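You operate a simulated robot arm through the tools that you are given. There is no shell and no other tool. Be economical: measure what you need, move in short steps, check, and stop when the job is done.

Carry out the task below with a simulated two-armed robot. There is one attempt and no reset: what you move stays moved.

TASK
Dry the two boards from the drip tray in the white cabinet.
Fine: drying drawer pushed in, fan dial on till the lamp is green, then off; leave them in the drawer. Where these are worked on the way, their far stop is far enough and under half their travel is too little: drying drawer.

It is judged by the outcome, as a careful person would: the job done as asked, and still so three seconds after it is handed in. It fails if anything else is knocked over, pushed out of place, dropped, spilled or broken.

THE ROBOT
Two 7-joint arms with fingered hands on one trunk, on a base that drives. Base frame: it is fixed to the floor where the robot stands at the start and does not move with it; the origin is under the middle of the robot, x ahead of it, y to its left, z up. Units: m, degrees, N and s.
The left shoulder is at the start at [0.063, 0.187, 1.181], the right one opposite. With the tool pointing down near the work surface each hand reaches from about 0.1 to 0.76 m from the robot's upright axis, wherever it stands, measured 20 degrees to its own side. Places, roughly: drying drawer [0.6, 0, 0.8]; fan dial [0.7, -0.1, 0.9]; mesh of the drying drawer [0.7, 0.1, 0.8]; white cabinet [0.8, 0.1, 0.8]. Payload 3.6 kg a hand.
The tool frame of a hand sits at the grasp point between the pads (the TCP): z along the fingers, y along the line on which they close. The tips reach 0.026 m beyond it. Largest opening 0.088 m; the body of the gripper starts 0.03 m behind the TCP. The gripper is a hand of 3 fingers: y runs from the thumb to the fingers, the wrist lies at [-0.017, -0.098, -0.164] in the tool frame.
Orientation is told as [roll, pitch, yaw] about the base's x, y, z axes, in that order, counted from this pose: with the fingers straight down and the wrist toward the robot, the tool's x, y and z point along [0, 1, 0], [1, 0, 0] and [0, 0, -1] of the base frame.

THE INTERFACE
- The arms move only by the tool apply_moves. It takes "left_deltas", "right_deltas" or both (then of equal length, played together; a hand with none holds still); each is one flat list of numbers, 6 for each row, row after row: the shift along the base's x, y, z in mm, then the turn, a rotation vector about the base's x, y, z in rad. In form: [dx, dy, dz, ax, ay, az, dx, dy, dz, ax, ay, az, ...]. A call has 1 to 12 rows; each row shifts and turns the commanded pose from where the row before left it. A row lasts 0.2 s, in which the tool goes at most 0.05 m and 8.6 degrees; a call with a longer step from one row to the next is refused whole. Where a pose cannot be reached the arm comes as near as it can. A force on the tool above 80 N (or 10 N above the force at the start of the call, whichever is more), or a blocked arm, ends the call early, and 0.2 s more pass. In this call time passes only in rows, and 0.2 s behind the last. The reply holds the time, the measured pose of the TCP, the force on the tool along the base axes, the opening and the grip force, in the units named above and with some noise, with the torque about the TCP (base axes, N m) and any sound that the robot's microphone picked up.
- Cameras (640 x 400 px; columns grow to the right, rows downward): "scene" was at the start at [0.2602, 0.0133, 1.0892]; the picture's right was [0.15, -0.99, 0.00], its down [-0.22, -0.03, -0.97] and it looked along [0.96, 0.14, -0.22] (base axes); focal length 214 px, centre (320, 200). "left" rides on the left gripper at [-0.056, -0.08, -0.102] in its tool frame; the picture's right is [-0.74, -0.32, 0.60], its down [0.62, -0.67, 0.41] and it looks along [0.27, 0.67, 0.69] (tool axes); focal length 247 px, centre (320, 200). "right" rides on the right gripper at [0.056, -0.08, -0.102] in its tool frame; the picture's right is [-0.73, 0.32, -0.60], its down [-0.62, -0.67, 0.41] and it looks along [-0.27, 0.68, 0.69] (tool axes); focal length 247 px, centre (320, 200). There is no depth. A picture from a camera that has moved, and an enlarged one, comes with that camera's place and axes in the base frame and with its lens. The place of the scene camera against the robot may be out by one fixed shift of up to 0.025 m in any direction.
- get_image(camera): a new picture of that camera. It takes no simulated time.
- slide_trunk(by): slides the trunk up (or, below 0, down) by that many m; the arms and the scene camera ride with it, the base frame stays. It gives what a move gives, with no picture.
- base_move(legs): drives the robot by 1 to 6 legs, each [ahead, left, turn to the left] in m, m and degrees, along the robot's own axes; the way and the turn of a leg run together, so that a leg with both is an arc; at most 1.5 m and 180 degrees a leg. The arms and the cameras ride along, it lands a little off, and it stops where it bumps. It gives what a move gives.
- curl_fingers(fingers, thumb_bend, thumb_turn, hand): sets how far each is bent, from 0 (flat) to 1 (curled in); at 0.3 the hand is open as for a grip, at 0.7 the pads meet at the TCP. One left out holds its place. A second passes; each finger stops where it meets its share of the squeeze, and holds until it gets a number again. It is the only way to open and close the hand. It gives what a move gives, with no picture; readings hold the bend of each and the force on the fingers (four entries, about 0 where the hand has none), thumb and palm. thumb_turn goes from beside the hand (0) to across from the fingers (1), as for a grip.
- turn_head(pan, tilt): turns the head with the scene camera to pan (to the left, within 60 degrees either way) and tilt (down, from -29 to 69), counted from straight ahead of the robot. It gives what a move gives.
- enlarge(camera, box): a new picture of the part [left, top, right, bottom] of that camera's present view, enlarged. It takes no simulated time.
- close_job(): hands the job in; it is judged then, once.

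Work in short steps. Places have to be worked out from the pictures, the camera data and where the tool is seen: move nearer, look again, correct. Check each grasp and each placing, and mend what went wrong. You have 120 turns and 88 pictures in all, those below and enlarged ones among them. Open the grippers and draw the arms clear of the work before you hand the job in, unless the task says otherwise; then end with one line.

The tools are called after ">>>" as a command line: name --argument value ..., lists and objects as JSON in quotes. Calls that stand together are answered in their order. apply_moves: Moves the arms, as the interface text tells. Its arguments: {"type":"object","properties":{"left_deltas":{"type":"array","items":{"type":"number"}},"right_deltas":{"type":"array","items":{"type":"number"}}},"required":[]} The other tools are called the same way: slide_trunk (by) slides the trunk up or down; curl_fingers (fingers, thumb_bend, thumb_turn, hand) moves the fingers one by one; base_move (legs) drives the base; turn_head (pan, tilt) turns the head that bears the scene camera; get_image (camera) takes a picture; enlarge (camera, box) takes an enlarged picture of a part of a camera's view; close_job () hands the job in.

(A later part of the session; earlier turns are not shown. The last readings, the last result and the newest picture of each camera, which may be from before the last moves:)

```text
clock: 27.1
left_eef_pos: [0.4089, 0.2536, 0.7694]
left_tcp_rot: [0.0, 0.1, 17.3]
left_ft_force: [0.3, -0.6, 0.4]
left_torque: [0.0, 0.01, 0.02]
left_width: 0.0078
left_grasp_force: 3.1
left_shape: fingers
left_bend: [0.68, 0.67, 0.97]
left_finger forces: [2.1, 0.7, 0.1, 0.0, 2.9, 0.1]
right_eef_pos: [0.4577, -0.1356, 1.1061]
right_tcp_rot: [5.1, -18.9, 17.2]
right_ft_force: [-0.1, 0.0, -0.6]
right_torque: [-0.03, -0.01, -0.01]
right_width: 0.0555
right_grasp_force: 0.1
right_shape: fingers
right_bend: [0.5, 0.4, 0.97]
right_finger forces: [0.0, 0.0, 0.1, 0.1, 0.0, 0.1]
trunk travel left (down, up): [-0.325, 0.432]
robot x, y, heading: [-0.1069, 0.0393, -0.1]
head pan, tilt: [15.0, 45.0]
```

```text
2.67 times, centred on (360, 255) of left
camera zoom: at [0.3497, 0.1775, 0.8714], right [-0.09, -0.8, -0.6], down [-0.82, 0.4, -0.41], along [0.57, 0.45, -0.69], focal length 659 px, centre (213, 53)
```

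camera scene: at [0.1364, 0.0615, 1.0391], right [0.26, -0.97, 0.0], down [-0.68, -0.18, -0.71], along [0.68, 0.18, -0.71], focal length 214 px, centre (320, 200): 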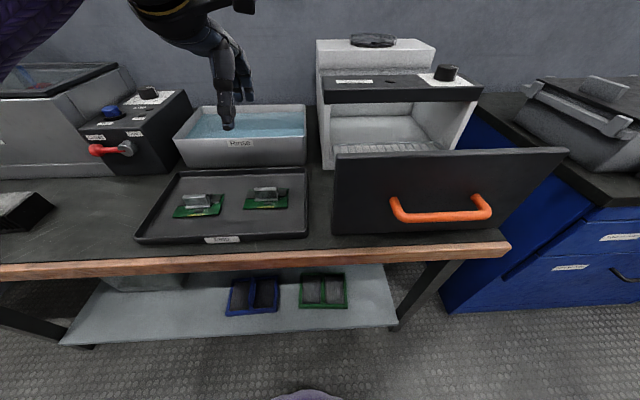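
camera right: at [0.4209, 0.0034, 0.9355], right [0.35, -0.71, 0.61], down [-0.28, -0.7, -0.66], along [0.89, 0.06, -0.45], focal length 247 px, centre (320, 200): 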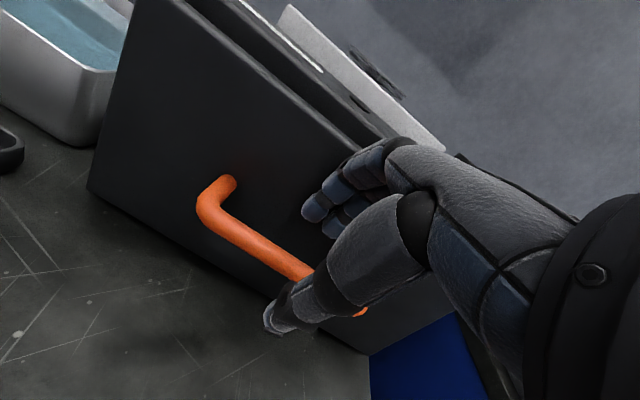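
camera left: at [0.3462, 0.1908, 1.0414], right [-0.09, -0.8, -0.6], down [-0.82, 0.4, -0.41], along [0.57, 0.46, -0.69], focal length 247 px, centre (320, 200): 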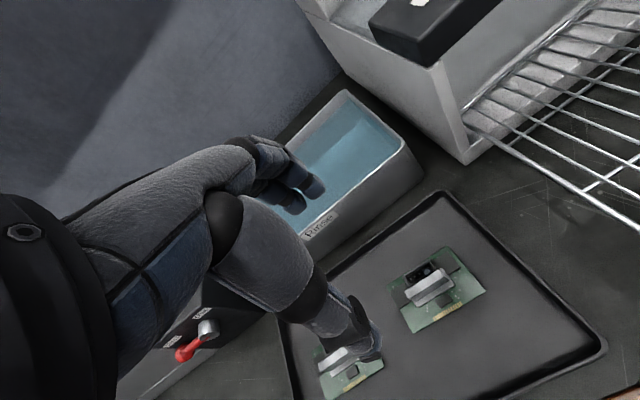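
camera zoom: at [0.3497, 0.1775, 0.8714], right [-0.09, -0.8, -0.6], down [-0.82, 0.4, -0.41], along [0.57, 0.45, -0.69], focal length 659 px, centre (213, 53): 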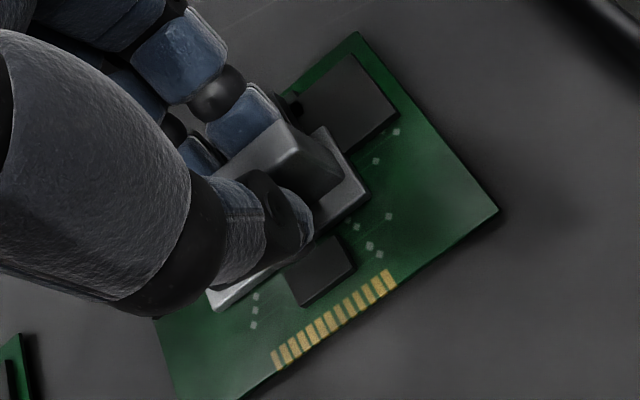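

The fin is gripped (width 8 mm, 3 N). I tighten a bit and lift 40 mm to check.

>>> curl_fingers --hand "left" --fingers 0.78 --thumb_bend 0.78

>>> apply_moves --left_deltas '[0, 0, 10, 0, 0, 0, 0, 0, 15, 0, 0, 0, 0, 0, 15, 0, 0, 0]'

>>> get_image --camera "left"

```text
clock: 28.1
left_eef_pos: [0.4097, 0.2553, 0.7695]
left_tcp_rot: [0.0, 0.1, 17.3]
left_ft_force: [0.3, 0.2, 1.2]
left_torque: [-0.03, 0.07, -0.02]
left_width: 0.0054
left_grasp_force: 14.5
left_shape: fingers
left_bend: [0.74, 0.67, 0.97]
left_finger forces: [10.9, 4.2, 0.0, 0.1, 15.0, 0.0]
right_eef_pos: [0.4571, -0.1366, 1.1052]
right_tcp_rot: [5.1, -18.9, 17.2]
right_ft_force: [0.2, 0.7, 0.1]
right_torque: [-0.01, -0.03, 0.01]
right_width: 0.0554
right_grasp_force: 0.0
right_shape: fingers
right_bend: [0.5, 0.4, 0.97]
right_finger forces: [0.0, 0.0, 0.0, 0.1, 0.1, 0.1]
trunk travel left (down, up): [-0.325, 0.432]
robot x, y, heading: [-0.1113, 0.041, -0.0]
head pan, tilt: [15.0, 45.0]
```

```text
clock: 28.9
left_eef_pos: [0.4096, 0.2544, 0.8092]
left_tcp_rot: [-0.1, 0.0, 17.2]
left_ft_force: [0.1, -0.1, -1.6]
left_torque: [0.01, 0.05, -0.01]
left_width: 0.0055
left_grasp_force: 14.6
left_shape: fingers
left_bend: [0.75, 0.67, 0.97]
left_finger forces: [11.4, 3.3, 0.0, 0.0, 15.1, 0.0]
right_eef_pos: [0.4572, -0.1345, 1.1051]
right_tcp_rot: [5.1, -19.0, 17.3]
right_ft_force: [0.8, -0.8, 0.5]
right_torque: [0.0, 0.0, -0.02]
right_width: 0.0553
right_grasp_force: 0.0
right_shape: fingers
right_bend: [0.5, 0.4, 0.97]
right_finger forces: [0.1, 0.1, 0.1, 0.0, 0.1, 0.0]
trunk travel left (down, up): [-0.325, 0.432]
robot x, y, heading: [-0.1094, 0.0402, 0.0]
head pan, tilt: [15.0, 45.0]
```

```text
56 pictures are left
camera left: at [0.3502, 0.1776, 0.9114], right [-0.09, -0.8, -0.6], down [-0.82, 0.4, -0.41], along [0.57, 0.46, -0.69], focal length 247 px, centre (320, 200)
```

left: 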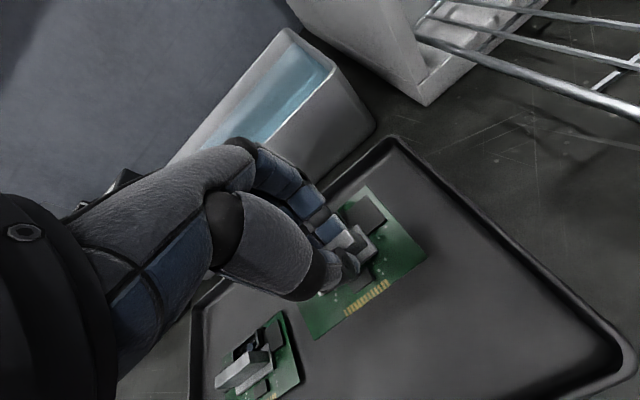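

The board is held. I lift to about z 1.0 and look at the mesh.

>>> apply_moves --left_deltas '[0, 0, 38, 0, 0, 0, 0, 0, 38, 0, 0, 0, 0, 0, 38, 0, 0, 0, 0, 0, 38, 0, 0, 0, 0, 0, 38, 0, 0, 0]'

>>> get_image --camera "left"

>>> get_image --camera "right"

```text
clock: 30.1
left_eef_pos: [0.4086, 0.2523, 1.0002]
left_tcp_rot: [0.0, 0.1, 17.1]
left_ft_force: [0.6, -0.6, -1.7]
left_torque: [0.02, -0.02, 0.04]
left_width: 0.0053
left_grasp_force: 14.6
left_shape: fingers
left_bend: [0.75, 0.67, 0.97]
left_finger forces: [11.3, 3.2, 0.0, 0.1, 14.8, 0.0]
right_eef_pos: [0.4579, -0.1354, 1.1049]
right_tcp_rot: [5.1, -19.1, 17.2]
right_ft_force: [-1.1, -0.3, -0.4]
right_torque: [0.01, 0.0, 0.01]
right_width: 0.0554
right_grasp_force: 0.1
right_shape: fingers
right_bend: [0.5, 0.4, 0.97]
right_finger forces: [0.1, 0.1, 0.0, 0.0, 0.0, 0.0]
trunk travel left (down, up): [-0.325, 0.432]
robot x, y, heading: [-0.1084, 0.0437, 0.1]
head pan, tilt: [15.0, 45.0]
```

```text
55 pictures are left
camera left: at [0.3496, 0.175, 1.1018], right [-0.09, -0.8, -0.6], down [-0.82, 0.4, -0.41], along [0.57, 0.46, -0.69], focal length 247 px, centre (320, 200)
```

left: 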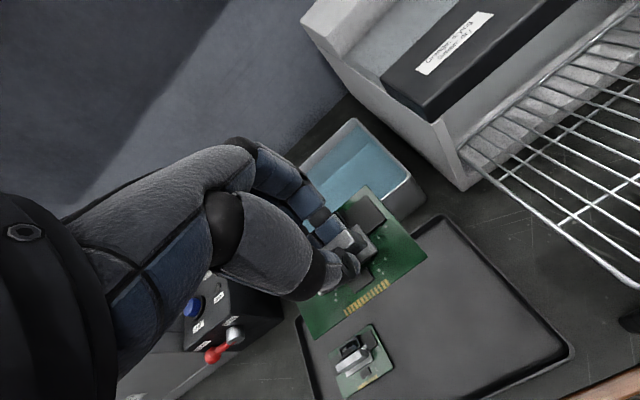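

```text
54 pictures are left
camera right: at [0.3379, -0.1259, 1.1806], right [0.35, -0.71, 0.61], down [-0.28, -0.7, -0.66], along [0.89, 0.06, -0.45], focal length 247 px, centre (320, 200)
```

right: 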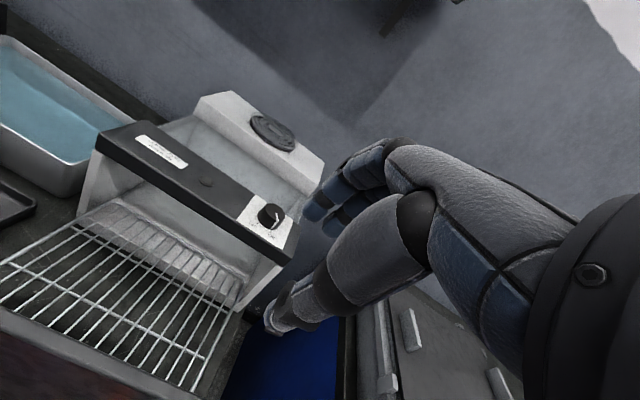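

I zoom both hand-camera views of the mesh to triangulate its height and extent.

>>> enlarge --camera "right" --box '[0, 180, 260, 400]'

>>> enlarge --camera "left" --box '[420, 60, 640, 300]'

```text
1.82 times, centred on (130, 290) of right
camera zoom: at [0.3379, -0.1259, 1.1806], right [0.35, -0.71, 0.61], down [-0.28, -0.7, -0.66], along [0.89, 0.06, -0.45], focal length 449 px, centre (666, 36)
```

zoom: 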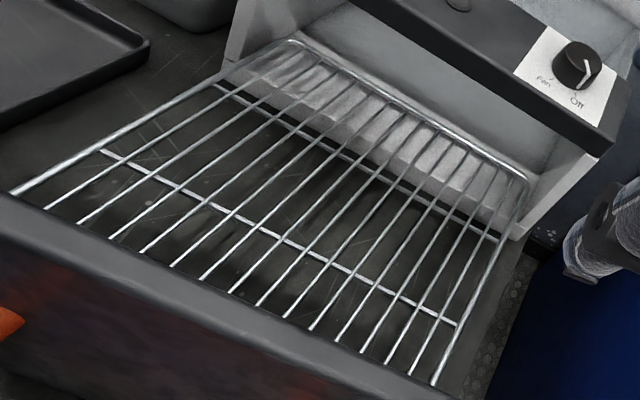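

```text
1.67 times, centred on (530, 180) of left
camera zoom: at [0.3496, 0.175, 1.1018], right [-0.09, -0.8, -0.6], down [-0.82, 0.4, -0.41], along [0.57, 0.46, -0.69], focal length 412 px, centre (-30, 233)
```

zoom: 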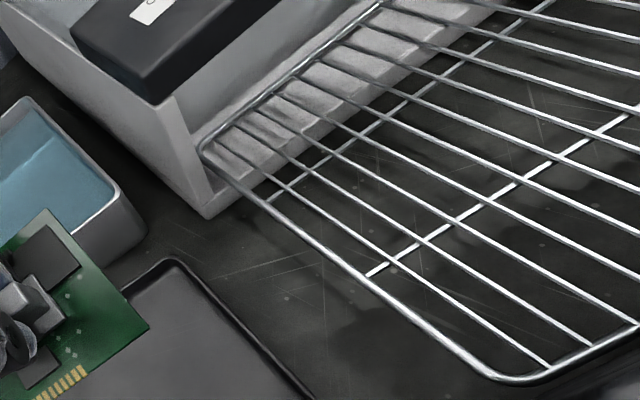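

The mesh lies at z≈0.77, centre about (0.529, -0.006), ±0.11 along the drawer and ±0.13 across. I will put the held board in the right slot (0.547, -0.063). I move the right hand out of the way while the left carries the board over.

>>> apply_moves --left_deltas '[0, 0, 0, 0, 0, 0, 0, 0, 0, 0, 0, 0, 17.25, -39.4, 0, 0, 0, 0, 17.25, -39.4, 0, 0, 0, 0, 17.25, -39.4, 0, 0, 0, 0, 17.25, -39.4, 0, 0, 0, 0, 17.25, -39.4, 0, 0, 0, 0, 17.25, -39.4, 0, 0, 0, 0, 17.25, -39.4, 0, 0, 0, 0, 17.25, -39.4, 0, 0, 0, 0]' --right_deltas '[0, -20, 5, 0, 0, 0, 0, -20, 5, 0, 0, 0, 0, -20, 0, 0, 0, 0, 0, -20, 0, 0, 0, 0, 0, -20, 0, 0, 0, 0, 0, -20, 0, 0, 0, 0, 0, -20, 0, 0, 0, 0, 0, -20, 0, 0, 0, 0, 0, -20, 0, 0, 0, 0, 0, 0, 0, 0, 0, 0]'

>>> get_image --camera "left"

>>> get_image --camera "scene"

```text
clock: 32.3
left_eef_pos: [0.5349, -0.0316, 0.9991]
left_tcp_rot: [-0.1, 0.0, 17.2]
left_ft_force: [0.3, 0.7, 0.4]
left_torque: [-0.03, -0.02, 0.01]
left_width: 0.0051
left_grasp_force: 14.6
left_shape: fingers
left_bend: [0.75, 0.67, 0.97]
left_finger forces: [11.2, 3.1, 0.0, 0.0, 14.5, 0.0]
left hand out of reach, approached as far as the arm can: row 10
right_eef_pos: [0.4588, -0.3157, 1.1139]
right_tcp_rot: [5.0, -18.9, 17.3]
right_ft_force: [-0.5, 0.4, 0.6]
right_torque: [0.01, 0.02, 0.0]
right_width: 0.0553
right_grasp_force: 0.0
right_shape: fingers
right_bend: [0.5, 0.4, 0.97]
right_finger forces: [0.1, 0.0, 0.0, 0.0, 0.0, 0.0]
trunk travel left (down, up): [-0.325, 0.432]
robot x, y, heading: [-0.1104, 0.0469, 0.0]
head pan, tilt: [15.0, 45.0]
```

```text
51 pictures are left
camera left: at [0.4757, -0.1078, 1.1012], right [-0.09, -0.8, -0.6], down [-0.82, 0.4, -0.41], along [0.57, 0.45, -0.69], focal length 247 px, centre (320, 200)
```

left: 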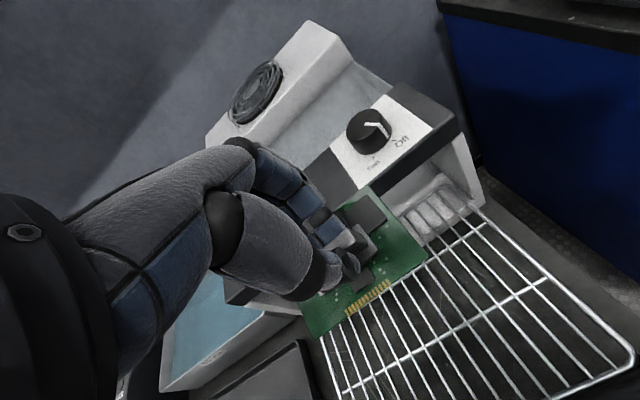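

```text
50 pictures are left
camera scene: at [0.1365, 0.0621, 1.039], right [0.26, -0.97, 0.0], down [-0.68, -0.18, -0.71], along [0.68, 0.18, -0.71], focal length 214 px, centre (320, 200)
```

scene: 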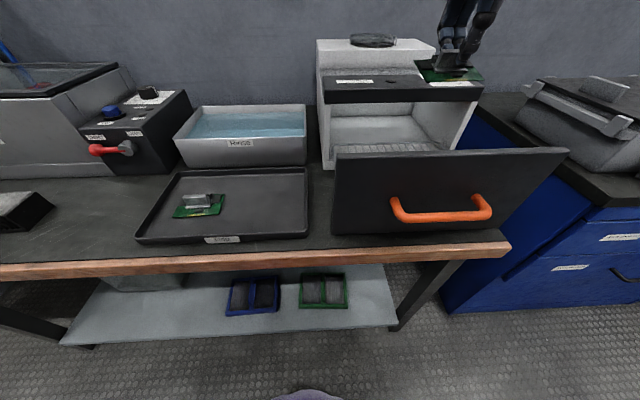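

The arm is at its limit across the body, so I first pull the left hand back, then shift the base 0.06 ahead and 0.10 to the right.

>>> apply_moves --left_deltas '[-25, 25, 0, 0, 0, 0, -23, 22, 0, 0, 0, 0, 0, 25, 0, 0, 0, 0]'

>>> base_move --legs '[[0.06, -0.1, 0]]'

>>> get_image --camera "left"

```text
clock: 33.1
left_eef_pos: [0.4874, 0.0408, 0.9997]
left_tcp_rot: [0.0, 0.2, 17.2]
left_ft_force: [0.4, 0.4, -0.1]
left_torque: [0.0, -0.02, 0.02]
left_width: 0.0051
left_grasp_force: 14.6
left_shape: fingers
left_bend: [0.75, 0.67, 0.97]
left_finger forces: [11.2, 3.2, 0.0, 0.1, 14.4, 0.0]
right_eef_pos: [0.4568, -0.3152, 1.1154]
right_tcp_rot: [5.0, -19.0, 17.1]
right_ft_force: [-0.5, -0.1, -0.8]
right_torque: [-0.01, 0.03, 0.01]
right_width: 0.0556
right_grasp_force: 0.0
right_shape: fingers
right_bend: [0.5, 0.4, 0.97]
right_finger forces: [0.0, 0.0, 0.0, 0.0, 0.0, 0.0]
trunk travel left (down, up): [-0.325, 0.432]
robot x, y, heading: [-0.1116, 0.0425, -0.1]
head pan, tilt: [15.0, 45.0]
```

```text
clock: 34.3
left_eef_pos: [0.549, -0.0627, 0.9992]
left_tcp_rot: [0.0, 0.1, 17.2]
left_ft_force: [0.5, -0.3, -0.3]
left_torque: [0.0, 0.03, 0.02]
left_width: 0.0051
left_grasp_force: 14.6
left_shape: fingers
left_bend: [0.75, 0.67, 0.97]
left_finger forces: [11.1, 3.0, 0.1, 0.0, 14.4, 0.0]
right_eef_pos: [0.5187, -0.4186, 1.1136]
right_tcp_rot: [5.2, -19.0, 17.2]
right_ft_force: [-0.2, 0.1, 0.6]
right_torque: [0.0, -0.01, 0.02]
right_width: 0.0553
right_grasp_force: 0.1
right_shape: fingers
right_bend: [0.5, 0.4, 0.97]
right_finger forces: [0.0, 0.0, 0.0, 0.0, 0.0, 0.0]
trunk travel left (down, up): [-0.325, 0.432]
robot x, y, heading: [-0.0466, -0.0588, 0.1]
head pan, tilt: [15.0, 45.0]
```

```text
49 pictures are left
camera left: at [0.4888, -0.1395, 1.1013], right [-0.09, -0.8, -0.6], down [-0.82, 0.4, -0.41], along [0.56, 0.46, -0.69], focal length 247 px, centre (320, 200)
```

left: 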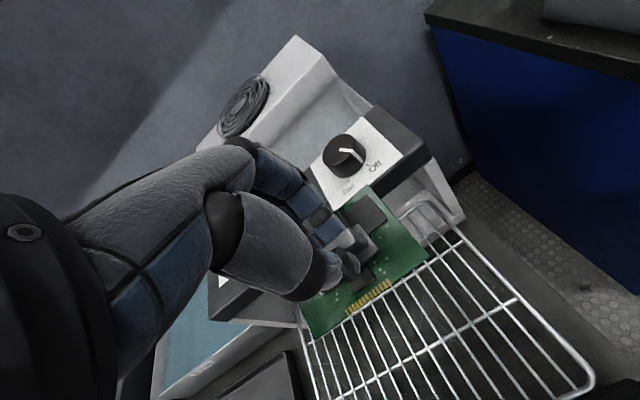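

The board is over the right slot. I descend to z≈0.86 with a slight shift toward the drawer front for clearance from the cabinet panel.

>>> apply_moves --left_deltas '[-8, -2, -30, 0, 0, 0, -8, -2, -30, 0, 0, 0, 0, 0, -30, 0, 0, 0, 0, 0, -25, 0, 0, 0, 0, 0, -25, 0, 0, 0]'

>>> get_image --camera "left"

>>> get_image --camera "scene"

```text
clock: 35.5
left_eef_pos: [0.5301, -0.0663, 0.8589]
left_tcp_rot: [0.0, 0.1, 17.2]
left_ft_force: [0.0, 0.1, -0.6]
left_torque: [-0.05, 0.01, 0.01]
left_width: 0.005
left_grasp_force: 14.2
left_shape: fingers
left_bend: [0.75, 0.67, 0.97]
left_finger forces: [11.3, 3.1, 0.1, 0.0, 14.7, 0.1]
right_eef_pos: [0.5185, -0.4174, 1.1151]
right_tcp_rot: [5.0, -19.0, 17.3]
right_ft_force: [-0.7, -0.3, 0.1]
right_torque: [0.01, -0.02, -0.01]
right_width: 0.0554
right_grasp_force: 0.0
right_shape: fingers
right_bend: [0.5, 0.4, 0.97]
right_finger forces: [0.0, 0.0, 0.0, 0.0, 0.0, 0.1]
trunk travel left (down, up): [-0.325, 0.432]
robot x, y, heading: [-0.0456, -0.0595, -0.1]
head pan, tilt: [15.0, 45.0]
```

```text
48 pictures are left
camera left: at [0.4717, -0.1429, 0.9615], right [-0.09, -0.8, -0.6], down [-0.82, 0.4, -0.41], along [0.57, 0.45, -0.69], focal length 247 px, centre (320, 200)
```

left: 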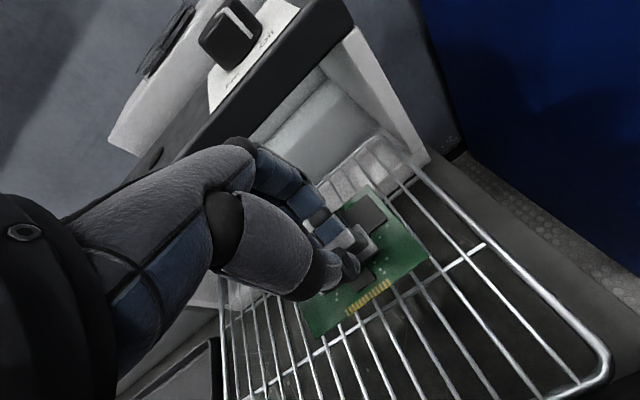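

```text
47 pictures are left
camera scene: at [0.1967, -0.0395, 1.0391], right [0.26, -0.97, 0.0], down [-0.68, -0.18, -0.71], along [0.68, 0.18, -0.71], focal length 214 px, centre (320, 200)
```

scene: 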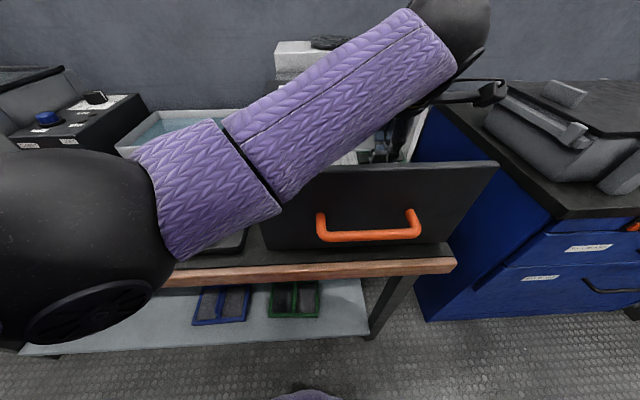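

The left forearm comes close to the top corner of the drawer front. I raise the trunk 0.12 m so the forearm will run steeper, then descend again.

>>> slide_trunk --by 0.12

>>> apply_moves --left_deltas '[0, 0, -30, 0, 0, 0, 0, 0, -30, 0, 0, 0, 0, 0, -30, 0, 0, 0, 0, 0, -30, 0, 0, 0]'

>>> get_image --camera "scene"

>>> get_image --camera "right"

```text
clock: 37.0
left_eef_pos: [0.5416, -0.0272, 0.9685]
left_tcp_rot: [2.8, -0.9, 19.4]
left_ft_force: [1.1, 0.6, -0.9]
left_torque: [0.0, -0.03, 0.02]
left_width: 0.0049
left_grasp_force: 14.8
left_shape: fingers
left_bend: [0.75, 0.67, 0.97]
left_finger forces: [11.3, 3.2, 0.1, 0.0, 14.7, 0.0]
right_eef_pos: [0.5176, -0.4171, 1.2344]
right_tcp_rot: [5.1, -18.9, 17.3]
right_ft_force: [0.2, 0.4, -0.7]
right_torque: [0.01, -0.03, 0.02]
right_width: 0.0553
right_grasp_force: 0.1
right_shape: fingers
right_bend: [0.5, 0.4, 0.97]
right_finger forces: [0.0, 0.0, 0.0, 0.0, 0.0, 0.0]
trunk travel left (down, up): [-0.445, 0.312]
robot x, y, heading: [-0.0489, -0.0607, -0.3]
head pan, tilt: [15.0, 45.0]
```

```text
clock: 38.2
left_eef_pos: [0.5402, -0.0279, 0.8512]
left_tcp_rot: [2.1, -0.7, 19.3]
left_ft_force: [-0.1, -0.1, -1.1]
left_torque: [0.0, 0.01, -0.01]
left_width: 0.005
left_grasp_force: 14.8
left_shape: fingers
left_bend: [0.75, 0.67, 0.97]
left_finger forces: [11.5, 3.2, 0.0, 0.0, 14.8, 0.0]
right_eef_pos: [0.5182, -0.4167, 1.2344]
right_tcp_rot: [5.0, -18.9, 17.3]
right_ft_force: [0.4, 0.5, 0.2]
right_torque: [0.0, 0.0, -0.04]
right_width: 0.0554
right_grasp_force: 0.0
right_shape: fingers
right_bend: [0.5, 0.4, 0.97]
right_finger forces: [0.0, 0.1, 0.0, 0.0, 0.1, 0.1]
trunk travel left (down, up): [-0.445, 0.312]
robot x, y, heading: [-0.0489, -0.0603, -0.0]
head pan, tilt: [15.0, 45.0]
stopped in row 4 (left hand): the arm was blocked; the commanded pose is now the measured one
```

```text
46 pictures are left
camera scene: at [0.1824, -0.0389, 1.167], right [0.26, -0.97, 0.0], down [-0.68, -0.18, -0.71], along [0.68, 0.18, -0.71], focal length 214 px, centre (320, 200)
```

scene: 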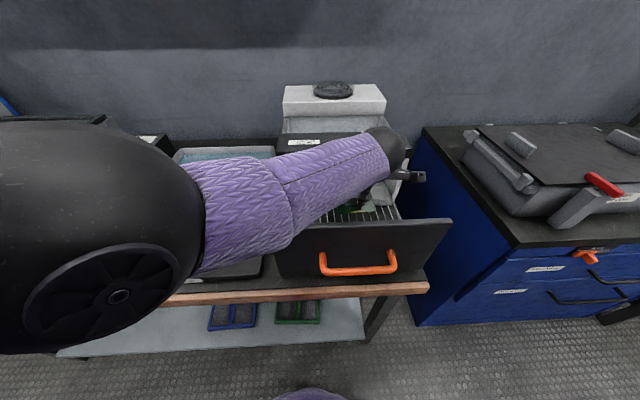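

```text
45 pictures are left
camera right: at [0.3985, -0.4053, 1.3102], right [0.35, -0.71, 0.61], down [-0.28, -0.7, -0.66], along [0.89, 0.06, -0.45], focal length 247 px, centre (320, 200)
```

right: 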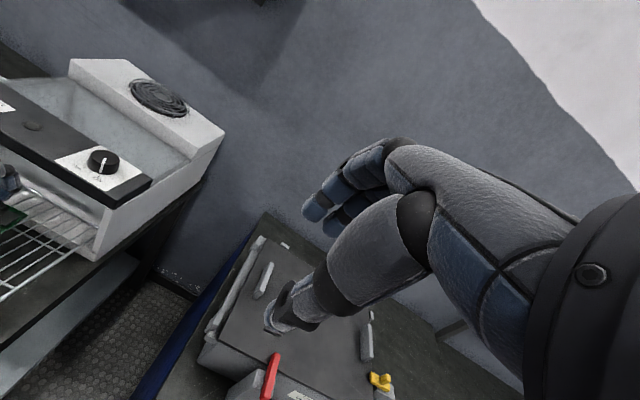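

The arm was blocked, likely elbow or forearm crowded by reaching across. I raise the hand, move it left, and shift the base 0.15 m right so the arm reaches straight ahead.

>>> apply_moves --left_deltas '[0, 0, 35, 0, 0, 0, 0, 0, 40, 0, 0, 0, 0, 0, 40, 0, 0, 0, 0, 0, 30, 0, 0, 0, -5, 40, 0, 0, 0, 0, -5, 40, 0, 0, 0, 0, 0, 35, 0, 0, 0, 0]'

>>> base_move --legs '[[-0.02, -0.15, 0]]'

>>> get_image --camera "scene"

>>> get_image --camera "left"

```text
clock: 39.8
left_eef_pos: [0.532, 0.0869, 1.0015]
left_tcp_rot: [2.1, -1.4, 19.0]
left_ft_force: [-0.1, -0.5, -0.4]
left_torque: [-0.03, -0.01, 0.0]
left_width: 0.0049
left_grasp_force: 14.5
left_shape: fingers
left_bend: [0.75, 0.67, 0.97]
left_finger forces: [11.6, 3.2, 0.1, 0.0, 14.8, 0.0]
right_eef_pos: [0.5179, -0.4172, 1.2351]
right_tcp_rot: [5.1, -19.0, 17.2]
right_ft_force: [0.9, 0.4, 0.8]
right_torque: [0.0, 0.02, -0.01]
right_width: 0.0553
right_grasp_force: 0.1
right_shape: fingers
right_bend: [0.5, 0.4, 0.97]
right_finger forces: [0.1, 0.0, 0.0, 0.0, 0.0, 0.0]
trunk travel left (down, up): [-0.445, 0.312]
robot x, y, heading: [-0.048, -0.0584, -0.2]
head pan, tilt: [15.0, 45.0]
```

```text
clock: 41.2
left_eef_pos: [0.511, -0.0643, 0.998]
left_tcp_rot: [2.4, -1.0, 19.3]
left_ft_force: [-0.2, -0.3, -1.7]
left_torque: [0.04, 0.01, -0.02]
left_width: 0.0048
left_grasp_force: 14.6
left_shape: fingers
left_bend: [0.75, 0.67, 0.97]
left_finger forces: [11.6, 3.2, 0.0, 0.0, 14.9, 0.0]
right_eef_pos: [0.4979, -0.5674, 1.2352]
right_tcp_rot: [5.1, -19.1, 17.3]
right_ft_force: [0.2, 0.0, -0.7]
right_torque: [0.02, 0.0, 0.01]
right_width: 0.0554
right_grasp_force: 0.0
right_shape: fingers
right_bend: [0.5, 0.4, 0.97]
right_finger forces: [0.0, 0.0, 0.0, 0.0, 0.0, 0.0]
trunk travel left (down, up): [-0.445, 0.312]
robot x, y, heading: [-0.0658, -0.2117, 0.3]
head pan, tilt: [15.0, 45.0]
```

```text
44 pictures are left
camera scene: at [0.1621, -0.1911, 1.1671], right [0.26, -0.97, 0.0], down [-0.68, -0.18, -0.71], along [0.68, 0.18, -0.71], focal length 214 px, centre (320, 200)
```

scene: 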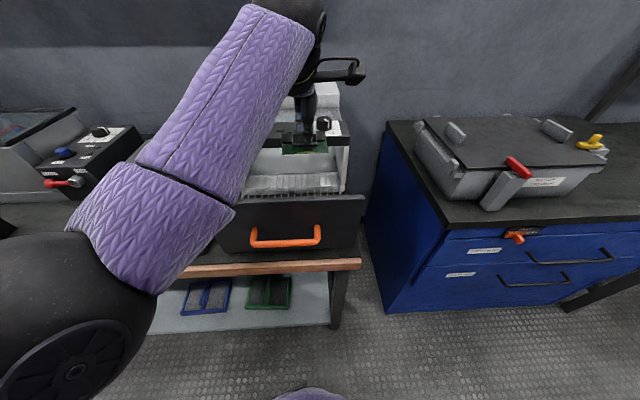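

```text
43 pictures are left
camera left: at [0.453, -0.1469, 1.0961], right [-0.05, -0.77, -0.64], down [-0.83, 0.39, -0.4], along [0.55, 0.51, -0.66], focal length 247 px, centre (320, 200)
```

left: 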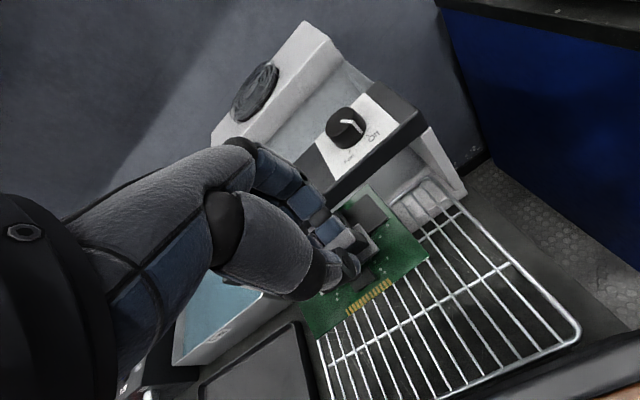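

The drawer hasn't moved, and the forearm now runs well above the drawer front. I straighten the hand, centre over the slot, and descend to z≈0.85.

>>> apply_moves --left_deltas '[11, -1, 0, -0.042, 0.017, -0.035, 11, -2, -30, 0, 0, 0, 0, 0, -30, 0, 0, 0, 0, 0, -30, 0, 0, 0, 0, 0, -30, 0, 0, 0, 0, 0, -28, 0, 0, 0]'

>>> get_image --camera "scene"

>>> get_image --camera "left"

```text
clock: 42.6
left_eef_pos: [0.5327, -0.0636, 0.8492]
left_tcp_rot: [0.3, 0.5, 17.3]
left_ft_force: [0.5, 0.1, -0.1]
left_torque: [-0.02, -0.01, 0.0]
left_width: 0.005
left_grasp_force: 14.7
left_shape: fingers
left_bend: [0.75, 0.67, 0.97]
left_finger forces: [11.6, 3.3, 0.1, 0.0, 15.0, 0.0]
right_eef_pos: [0.4979, -0.5665, 1.2352]
right_tcp_rot: [5.1, -19.0, 17.3]
right_ft_force: [-0.2, 0.7, -0.1]
right_torque: [0.0, 0.02, 0.0]
right_width: 0.0555
right_grasp_force: 0.1
right_shape: fingers
right_bend: [0.5, 0.4, 0.97]
right_finger forces: [0.1, 0.0, 0.0, 0.1, 0.1, 0.0]
trunk travel left (down, up): [-0.445, 0.312]
robot x, y, heading: [-0.0699, -0.2104, -0.1]
head pan, tilt: [15.0, 45.0]
```

```text
42 pictures are left
camera scene: at [0.1626, -0.1895, 1.1669], right [0.26, -0.97, 0.0], down [-0.68, -0.18, -0.71], along [0.68, 0.18, -0.71], focal length 214 px, centre (320, 200)
```

scene: 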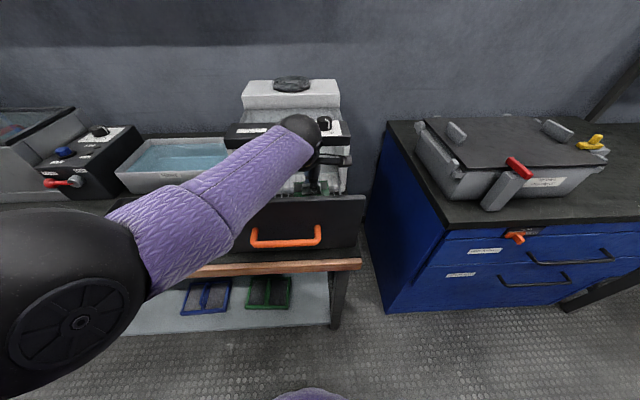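

```text
41 pictures are left
camera left: at [0.4741, -0.1417, 0.9516], right [-0.09, -0.8, -0.6], down [-0.82, 0.4, -0.4], along [0.56, 0.46, -0.69], focal length 247 px, centre (320, 200)
```

left: 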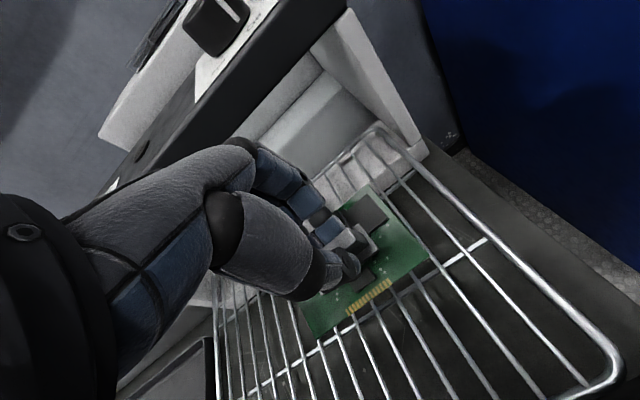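

All clear; the board is just above the mesh. I lower to z≈0.82, then in 4 mm steps.

>>> apply_moves --left_deltas '[0, 0, -15, 0, 0, 0, 0, 0, -14, 0, 0, 0]'

>>> apply_moves --left_deltas '[0, 0, -4, 0, 0, 0]'

>>> apply_moves --left_deltas '[0, 0, -4, 0, 0, 0]'

>>> get_image --camera "left"

```text
clock: 43.2
left_eef_pos: [0.5322, -0.0648, 0.8227]
left_tcp_rot: [0.3, 0.5, 17.2]
left_ft_force: [0.3, 1.2, 1.0]
left_torque: [0.01, 0.05, 0.02]
left_width: 0.0053
left_grasp_force: 15.3
left_shape: fingers
left_bend: [0.75, 0.67, 0.97]
left_finger forces: [12.0, 3.3, 0.0, 0.0, 14.6, 0.1]
right_eef_pos: [0.4977, -0.5671, 1.2337]
right_tcp_rot: [5.1, -18.9, 17.3]
right_ft_force: [-0.6, -0.1, 0.7]
right_torque: [0.02, 0.01, 0.04]
right_width: 0.0554
right_grasp_force: 0.0
right_shape: fingers
right_bend: [0.5, 0.4, 0.97]
right_finger forces: [0.0, 0.0, 0.0, 0.0, 0.1, 0.1]
trunk travel left (down, up): [-0.445, 0.312]
robot x, y, heading: [-0.0694, -0.207, 0.1]
head pan, tilt: [15.0, 45.0]
```

```text
clock: 43.6
left_eef_pos: [0.5325, -0.0648, 0.8166]
left_tcp_rot: [0.3, 0.5, 17.2]
left_ft_force: [0.4, 0.0, 4.1]
left_torque: [-0.06, 0.09, -0.01]
left_width: 0.0054
left_grasp_force: 16.1
left_shape: fingers
left_bend: [0.75, 0.67, 0.97]
left_finger forces: [12.3, 3.6, 0.0, 0.1, 15.0, 0.0]
right_eef_pos: [0.4981, -0.5671, 1.2353]
right_tcp_rot: [5.1, -19.0, 17.3]
right_ft_force: [-0.5, -0.1, -0.1]
right_torque: [0.0, 0.02, -0.02]
right_width: 0.0554
right_grasp_force: 0.0
right_shape: fingers
right_bend: [0.5, 0.4, 0.97]
right_finger forces: [0.1, 0.0, 0.1, 0.0, 0.0, 0.1]
trunk travel left (down, up): [-0.445, 0.312]
robot x, y, heading: [-0.0706, -0.2101, -0.4]
head pan, tilt: [15.0, 45.0]
```

```text
clock: 44.0
left_eef_pos: [0.5334, -0.0639, 0.8141]
left_tcp_rot: [0.1, 0.3, 17.3]
left_ft_force: [0.3, 1.6, 13.6]
left_torque: [-0.08, 0.15, 0.01]
left_width: 0.0048
left_grasp_force: 17.1
left_shape: fingers
left_bend: [0.75, 0.68, 0.97]
left_finger forces: [13.5, 3.9, 0.1, 0.0, 17.1, 0.0]
right_eef_pos: [0.4973, -0.5671, 1.2358]
right_tcp_rot: [5.0, -19.1, 17.3]
right_ft_force: [0.2, -0.3, 0.6]
right_torque: [0.0, 0.01, 0.03]
right_width: 0.0555
right_grasp_force: 0.1
right_shape: fingers
right_bend: [0.5, 0.4, 0.97]
right_finger forces: [0.0, 0.1, 0.0, 0.0, 0.1, 0.0]
trunk travel left (down, up): [-0.445, 0.312]
robot x, y, heading: [-0.0717, -0.2078, 0.2]
head pan, tilt: [15.0, 45.0]
```

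```text
40 pictures are left
camera left: at [0.4742, -0.1417, 0.9174], right [-0.09, -0.79, -0.6], down [-0.82, 0.4, -0.41], along [0.56, 0.46, -0.69], focal length 247 px, centre (320, 200)
```

left: 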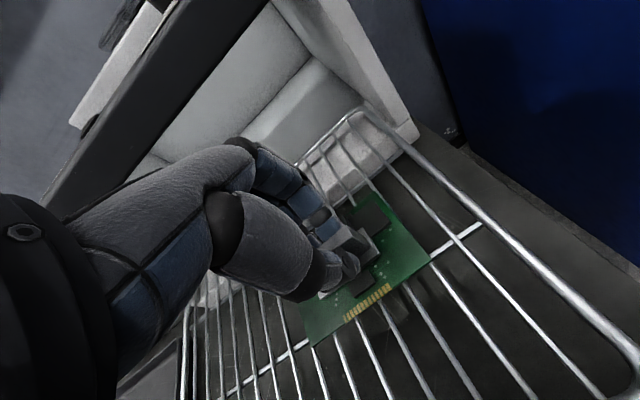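

The board rests on the mesh (13 N up). I ease up 2 mm, open the hand, and lift straight up.

>>> apply_moves --left_deltas '[0, 0, 3, 0, 0, 0]'

>>> curl_fingers --hand "left" --fingers 0.5 --thumb_bend 0.5

>>> curl_fingers --hand "left" --fingers 0.3 --thumb_bend 0.3

>>> apply_moves --left_deltas '[0, 0, 15, 0, 0, 0, 0, 0, 30, 0, 0, 0, 0, 0, 40, 0, 0, 0, 0, 0, 45, 0, 0, 0, 0, 0, 45, 0, 0, 0, 0, 0, 20, 0, 0, 0]'

>>> get_image --camera "left"

```text
clock: 44.4
left_eef_pos: [0.5317, -0.0646, 0.8156]
left_tcp_rot: [0.3, 0.7, 17.3]
left_ft_force: [1.9, 0.7, 7.0]
left_torque: [-0.05, 0.11, 0.02]
left_width: 0.0052
left_grasp_force: 16.2
left_shape: fingers
left_bend: [0.75, 0.68, 0.97]
left_finger forces: [13.4, 4.0, 0.0, 0.0, 16.2, 0.1]
right_eef_pos: [0.4984, -0.5666, 1.2349]
right_tcp_rot: [5.1, -19.0, 17.3]
right_ft_force: [0.9, -0.1, -0.2]
right_torque: [-0.01, 0.04, -0.01]
right_width: 0.0555
right_grasp_force: 0.0
right_shape: fingers
right_bend: [0.5, 0.4, 0.97]
right_finger forces: [0.0, 0.0, 0.0, 0.0, 0.0, 0.0]
trunk travel left (down, up): [-0.445, 0.312]
robot x, y, heading: [-0.0663, -0.2105, -0.0]
head pan, tilt: [15.0, 45.0]
```

```text
clock: 45.4
left_eef_pos: [0.5335, -0.0646, 0.8198]
left_tcp_rot: [0.2, 0.2, 17.4]
left_ft_force: [-0.1, 1.9, 21.8]
left_torque: [0.13, -0.62, 0.02]
left_width: 0.0435
left_grasp_force: 11.7
left_shape: fingers
left_bend: [0.49, 0.5, 0.97]
left_finger forces: [15.3, 7.1, 0.1, 0.1, 0.0, 0.1]
right_eef_pos: [0.4963, -0.5674, 1.2362]
right_tcp_rot: [5.0, -19.1, 17.3]
right_ft_force: [0.2, -0.3, -0.2]
right_torque: [-0.01, -0.03, 0.04]
right_width: 0.0555
right_grasp_force: 0.0
right_shape: fingers
right_bend: [0.5, 0.4, 0.97]
right_finger forces: [0.0, 0.0, 0.0, 0.0, 0.0, 0.0]
trunk travel left (down, up): [-0.445, 0.312]
robot x, y, heading: [-0.0681, -0.2119, 0.2]
head pan, tilt: [15.0, 45.0]
```

```text
clock: 46.4
left_eef_pos: [0.531, -0.0647, 0.8142]
left_tcp_rot: [0.3, 0.7, 17.3]
left_ft_force: [-0.6, 0.0, 10.0]
left_torque: [0.05, -0.12, 0.05]
left_width: 0.0876
left_grasp_force: 4.3
left_shape: fingers
left_bend: [0.3, 0.3, 0.97]
left_finger forces: [6.4, 1.6, 0.1, 0.1, 0.0, 0.1]
right_eef_pos: [0.4976, -0.5657, 1.2352]
right_tcp_rot: [5.1, -19.0, 17.3]
right_ft_force: [0.4, 0.2, 0.3]
right_torque: [0.02, 0.03, 0.02]
right_width: 0.0554
right_grasp_force: 0.1
right_shape: fingers
right_bend: [0.5, 0.4, 0.97]
right_finger forces: [0.0, 0.1, 0.0, 0.0, 0.0, 0.0]
trunk travel left (down, up): [-0.445, 0.312]
robot x, y, heading: [-0.0705, -0.2094, -0.1]
head pan, tilt: [15.0, 45.0]
```

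```text
clock: 47.8
left_eef_pos: [0.5335, -0.0629, 1.0125]
left_tcp_rot: [0.4, 0.5, 17.4]
left_ft_force: [0.5, -0.4, 0.4]
left_torque: [0.0, 0.01, -0.01]
left_width: 0.0883
left_grasp_force: 0.2
left_shape: fingers
left_bend: [0.3, 0.3, 0.97]
left_finger forces: [0.0, 0.0, 0.1, 0.0, 0.0, 0.0]
right_eef_pos: [0.4992, -0.567, 1.2346]
right_tcp_rot: [5.2, -19.0, 17.3]
right_ft_force: [0.4, 0.3, 0.3]
right_torque: [0.02, 0.02, -0.01]
right_width: 0.0555
right_grasp_force: 0.0
right_shape: fingers
right_bend: [0.5, 0.4, 0.97]
right_finger forces: [0.0, 0.1, 0.0, 0.1, 0.1, 0.0]
trunk travel left (down, up): [-0.445, 0.312]
robot x, y, heading: [-0.0699, -0.2111, -0.1]
head pan, tilt: [15.0, 45.0]
```

```text
39 pictures are left
camera left: at [0.4743, -0.1408, 1.114], right [-0.09, -0.79, -0.6], down [-0.83, 0.4, -0.4], along [0.56, 0.46, -0.69], focal length 247 px, centre (320, 200)
```

left: 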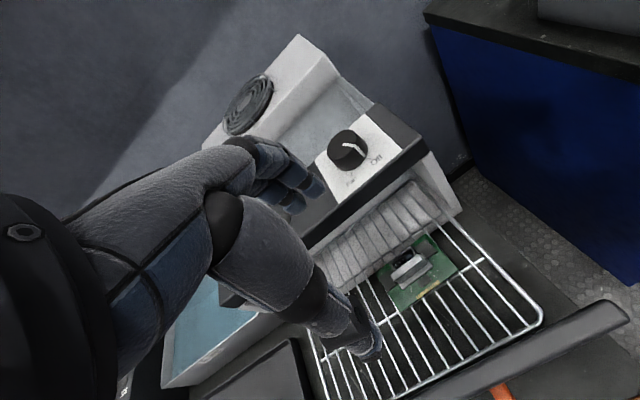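

The first board lies flat on the mesh; opening the fingers nudged the drawer in about 3 cm, leaving it still mostly out with the board in place. I now drive left and bring the left hand above the second board.

>>> base_move --legs '[[-0.04, 0.3, 0]]'

>>> apply_moves --left_deltas '[-33, 31, -8, 0, 0, 0, -33, 31, -25, 0, 0, 0, -33, 31, -30, 0, 0, 0, -33, 31, -33, 0, 0, 0]'

>>> get_image --camera "left"

>>> get_image --camera "scene"

```text
clock: 49.9
left_eef_pos: [0.4925, 0.2382, 1.0113]
left_tcp_rot: [0.3, 0.6, 17.4]
left_ft_force: [0.3, 0.1, 0.1]
left_torque: [-0.03, 0.0, -0.02]
left_width: 0.0883
left_grasp_force: 0.1
left_shape: fingers
left_bend: [0.3, 0.3, 0.97]
left_finger forces: [0.1, 0.0, 0.0, 0.1, 0.0, 0.0]
right_eef_pos: [0.4588, -0.2659, 1.2348]
right_tcp_rot: [5.0, -19.0, 17.4]
right_ft_force: [0.1, 1.2, 0.0]
right_torque: [-0.02, 0.01, -0.02]
right_width: 0.0552
right_grasp_force: 0.0
right_shape: fingers
right_bend: [0.5, 0.4, 0.97]
right_finger forces: [0.0, 0.0, 0.0, 0.1, 0.1, 0.0]
trunk travel left (down, up): [-0.445, 0.312]
robot x, y, heading: [-0.1103, 0.0919, 0.2]
head pan, tilt: [15.0, 45.0]
```

```text
refused: row 2 steps farther than a row can; nothing moved
```

```text
38 pictures are left
camera left: at [0.4336, 0.1602, 1.1135], right [-0.09, -0.79, -0.6], down [-0.83, 0.4, -0.4], along [0.56, 0.46, -0.69], focal length 247 px, centre (320, 200)
```

left: 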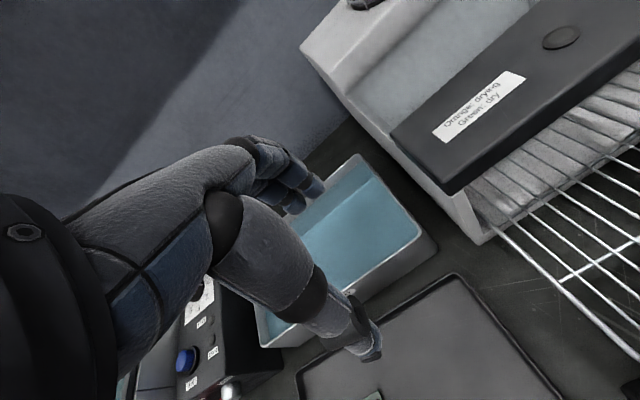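

```text
37 pictures are left
camera scene: at [0.1217, 0.1117, 1.167], right [0.26, -0.97, 0.0], down [-0.68, -0.18, -0.71], along [0.68, 0.18, -0.71], focal length 214 px, centre (320, 200)
```

scene: 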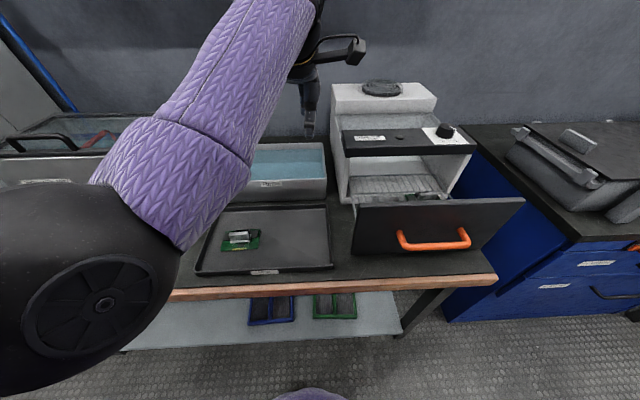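

The row step was too long, so nothing moved. I repeat it with smaller rows.

>>> apply_moves --left_deltas '[-26, 24, -5, 0, 0, 0, -26, 24, -20, 0, 0, 0, -26, 24, -25, 0, 0, 0, -26, 24, -30, 0, 0, 0, -28, 24, -32, 0, 0, 0]'

>>> get_image --camera "left"

```text
clock: 51.2
left_eef_pos: [0.3715, 0.3824, 0.9138]
left_tcp_rot: [2.6, -2.1, 18.2]
left_ft_force: [0.1, 0.7, 0.4]
left_torque: [-0.02, 0.0, 0.0]
left_width: 0.0882
left_grasp_force: 0.1
left_shape: fingers
left_bend: [0.3, 0.3, 0.97]
left_finger forces: [0.1, 0.1, 0.0, 0.1, 0.0, 0.1]
right_eef_pos: [0.4587, -0.266, 1.235]
right_tcp_rot: [5.1, -19.1, 17.4]
right_ft_force: [0.9, -0.4, 0.1]
right_torque: [-0.03, -0.01, 0.03]
right_width: 0.0554
right_grasp_force: 0.0
right_shape: fingers
right_bend: [0.5, 0.4, 0.97]
right_finger forces: [0.0, 0.1, 0.0, 0.0, 0.1, 0.0]
trunk travel left (down, up): [-0.445, 0.312]
robot x, y, heading: [-0.11, 0.0892, -0.1]
head pan, tilt: [15.0, 45.0]
stopped in row 5 (left hand): the arm was blocked; the commanded pose is now the measured one
```

```text
36 pictures are left
camera left: at [0.3117, 0.2989, 1.011], right [-0.06, -0.76, -0.64], down [-0.82, 0.41, -0.41], along [0.57, 0.5, -0.65], focal length 247 px, centre (320, 200)
```

left: 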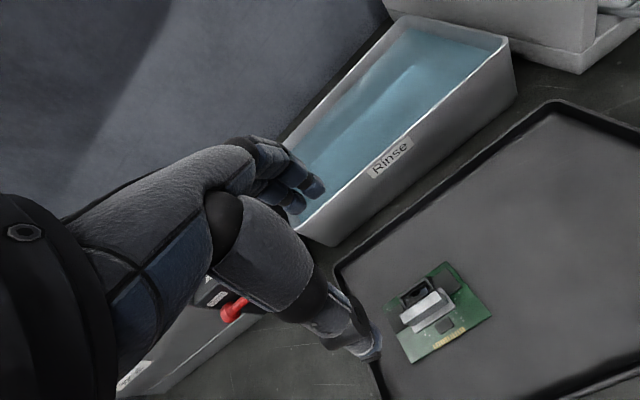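

The arm is over-folded this close to the body. I raise a bit and back the base up 0.13 m, then re-level the hand and re-approach.

>>> base_move --legs '[[-0.13, 0, 0]]'

>>> apply_moves --left_deltas '[28, -2, 0, -0.045, 0.037, -0.015, 28, -2, 0, 0, 0, 0, 28, -2, 0, 0, 0, 0, 28, -2, 0, 0, 0, 0]'

>>> get_image --camera "left"

```text
clock: 52.5
left_eef_pos: [0.2398, 0.3808, 0.9154]
left_tcp_rot: [2.5, -2.2, 18.1]
left_ft_force: [-0.2, -0.5, -0.2]
left_torque: [0.0, -0.02, 0.02]
left_width: 0.0882
left_grasp_force: 0.1
left_shape: fingers
left_bend: [0.3, 0.3, 0.97]
left_finger forces: [0.0, 0.1, 0.1, 0.1, 0.0, 0.0]
right_eef_pos: [0.328, -0.2663, 1.2355]
right_tcp_rot: [5.0, -19.1, 17.4]
right_ft_force: [0.1, -0.4, 0.9]
right_torque: [0.01, 0.0, -0.01]
right_width: 0.0555
right_grasp_force: 0.1
right_shape: fingers
right_bend: [0.5, 0.4, 0.97]
right_finger forces: [0.1, 0.0, 0.0, 0.1, 0.0, 0.0]
trunk travel left (down, up): [-0.445, 0.312]
robot x, y, heading: [-0.2414, 0.0885, 0.1]
head pan, tilt: [15.0, 45.0]
```

```text
clock: 53.5
left_eef_pos: [0.3548, 0.3733, 0.9143]
left_tcp_rot: [0.8, 0.8, 17.5]
left_ft_force: [-0.4, -1.3, -0.1]
left_torque: [-0.04, 0.01, 0.01]
left_width: 0.0881
left_grasp_force: 0.1
left_shape: fingers
left_bend: [0.3, 0.3, 0.97]
left_finger forces: [0.1, 0.0, 0.0, 0.1, 0.0, 0.0]
right_eef_pos: [0.3283, -0.2668, 1.2338]
right_tcp_rot: [5.1, -18.9, 17.3]
right_ft_force: [0.4, -0.2, 0.1]
right_torque: [0.01, 0.02, 0.02]
right_width: 0.0554
right_grasp_force: 0.0
right_shape: fingers
right_bend: [0.5, 0.4, 0.97]
right_finger forces: [0.1, 0.1, 0.0, 0.0, 0.0, 0.0]
trunk travel left (down, up): [-0.445, 0.312]
robot x, y, heading: [-0.2414, 0.0904, 0.1]
head pan, tilt: [15.0, 45.0]
```

```text
35 pictures are left
camera left: at [0.2967, 0.2961, 1.0166], right [-0.1, -0.79, -0.6], down [-0.83, 0.4, -0.39], along [0.55, 0.46, -0.69], focal length 247 px, centre (320, 200)
```

left: 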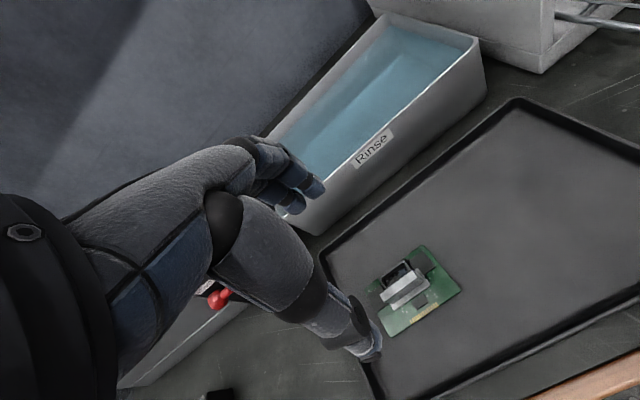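

The second fin is at about (0.352, 0.378), same yaw. I descend to z≈0.83 with the correction and check.

>>> apply_moves --left_deltas '[-2, 3, -28, -0.014, -0.014, 0, -1, 2, -28, 0, 0, 0, 0, 0, -28, 0, 0, 0]'

>>> enlarge --camera "left" --box '[240, 180, 480, 330]'

```text
clock: 54.3
left_eef_pos: [0.3505, 0.3787, 0.8289]
left_tcp_rot: [-0.2, 0.2, 17.3]
left_ft_force: [-0.6, -0.7, 0.2]
left_torque: [0.02, -0.02, -0.02]
left_width: 0.0884
left_grasp_force: 0.0
left_shape: fingers
left_bend: [0.3, 0.3, 0.97]
left_finger forces: [0.1, 0.0, 0.0, 0.0, 0.0, 0.0]
right_eef_pos: [0.3288, -0.2651, 1.2346]
right_tcp_rot: [5.1, -18.9, 17.4]
right_ft_force: [-0.1, 0.6, 0.1]
right_torque: [-0.03, -0.03, 0.01]
right_width: 0.0555
right_grasp_force: 0.0
right_shape: fingers
right_bend: [0.5, 0.4, 0.97]
right_finger forces: [0.0, 0.1, 0.1, 0.1, 0.0, 0.0]
trunk travel left (down, up): [-0.445, 0.312]
robot x, y, heading: [-0.2405, 0.091, -0.1]
head pan, tilt: [15.0, 45.0]
```

```text
2.67 times, centred on (360, 255) of left
camera zoom: at [0.2918, 0.3022, 0.9326], right [-0.09, -0.8, -0.59], down [-0.82, 0.39, -0.41], along [0.56, 0.45, -0.69], focal length 659 px, centre (213, 53)
```

zoom: 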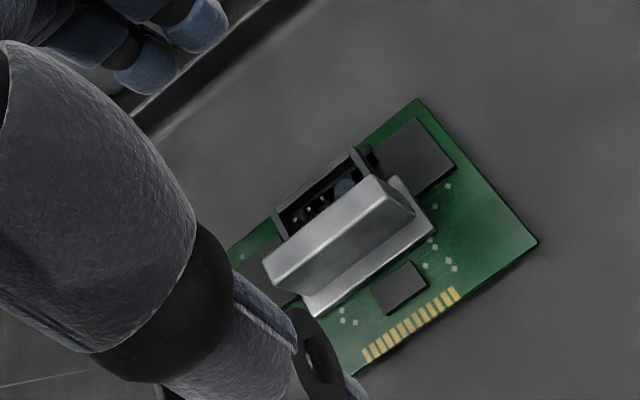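

The fin centre reads (0.356, 0.381). I correct by (+5, +2) mm and descend to z≈0.769.

>>> apply_moves --left_deltas '[5, 2, -25, 0, 0, 0, 0, 0, -25, 0, 0, 0, 0, 0, -10, 0, 0, 0]'

>>> enlarge --camera "left" --box '[240, 180, 480, 330]'

```text
clock: 55.1
left_eef_pos: [0.3565, 0.382, 0.7706]
left_tcp_rot: [-0.3, 0.0, 17.4]
left_ft_force: [-0.5, -0.4, -0.6]
left_torque: [0.01, 0.0, 0.02]
left_width: 0.0882
left_grasp_force: 0.1
left_shape: fingers
left_bend: [0.3, 0.3, 0.97]
left_finger forces: [0.0, 0.1, 0.0, 0.0, 0.0, 0.1]
right_eef_pos: [0.3299, -0.266, 1.2345]
right_tcp_rot: [5.0, -19.0, 17.5]
right_ft_force: [0.0, 0.5, 0.4]
right_torque: [-0.02, 0.0, -0.02]
right_width: 0.0557
right_grasp_force: 0.0
right_shape: fingers
right_bend: [0.5, 0.4, 0.97]
right_finger forces: [0.1, 0.1, 0.0, 0.1, 0.0, 0.1]
trunk travel left (down, up): [-0.445, 0.312]
robot x, y, heading: [-0.2382, 0.0905, -0.2]
head pan, tilt: [15.0, 45.0]
```

```text
2.67 times, centred on (360, 255) of left
camera zoom: at [0.297, 0.3042, 0.8731], right [-0.09, -0.8, -0.59], down [-0.82, 0.39, -0.41], along [0.56, 0.45, -0.69], focal length 659 px, centre (213, 53)
```

zoom: 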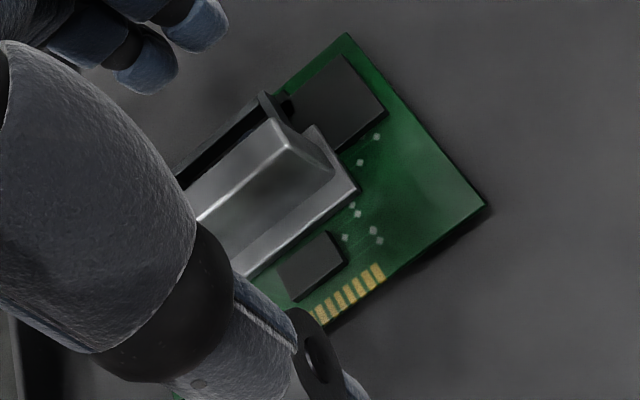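

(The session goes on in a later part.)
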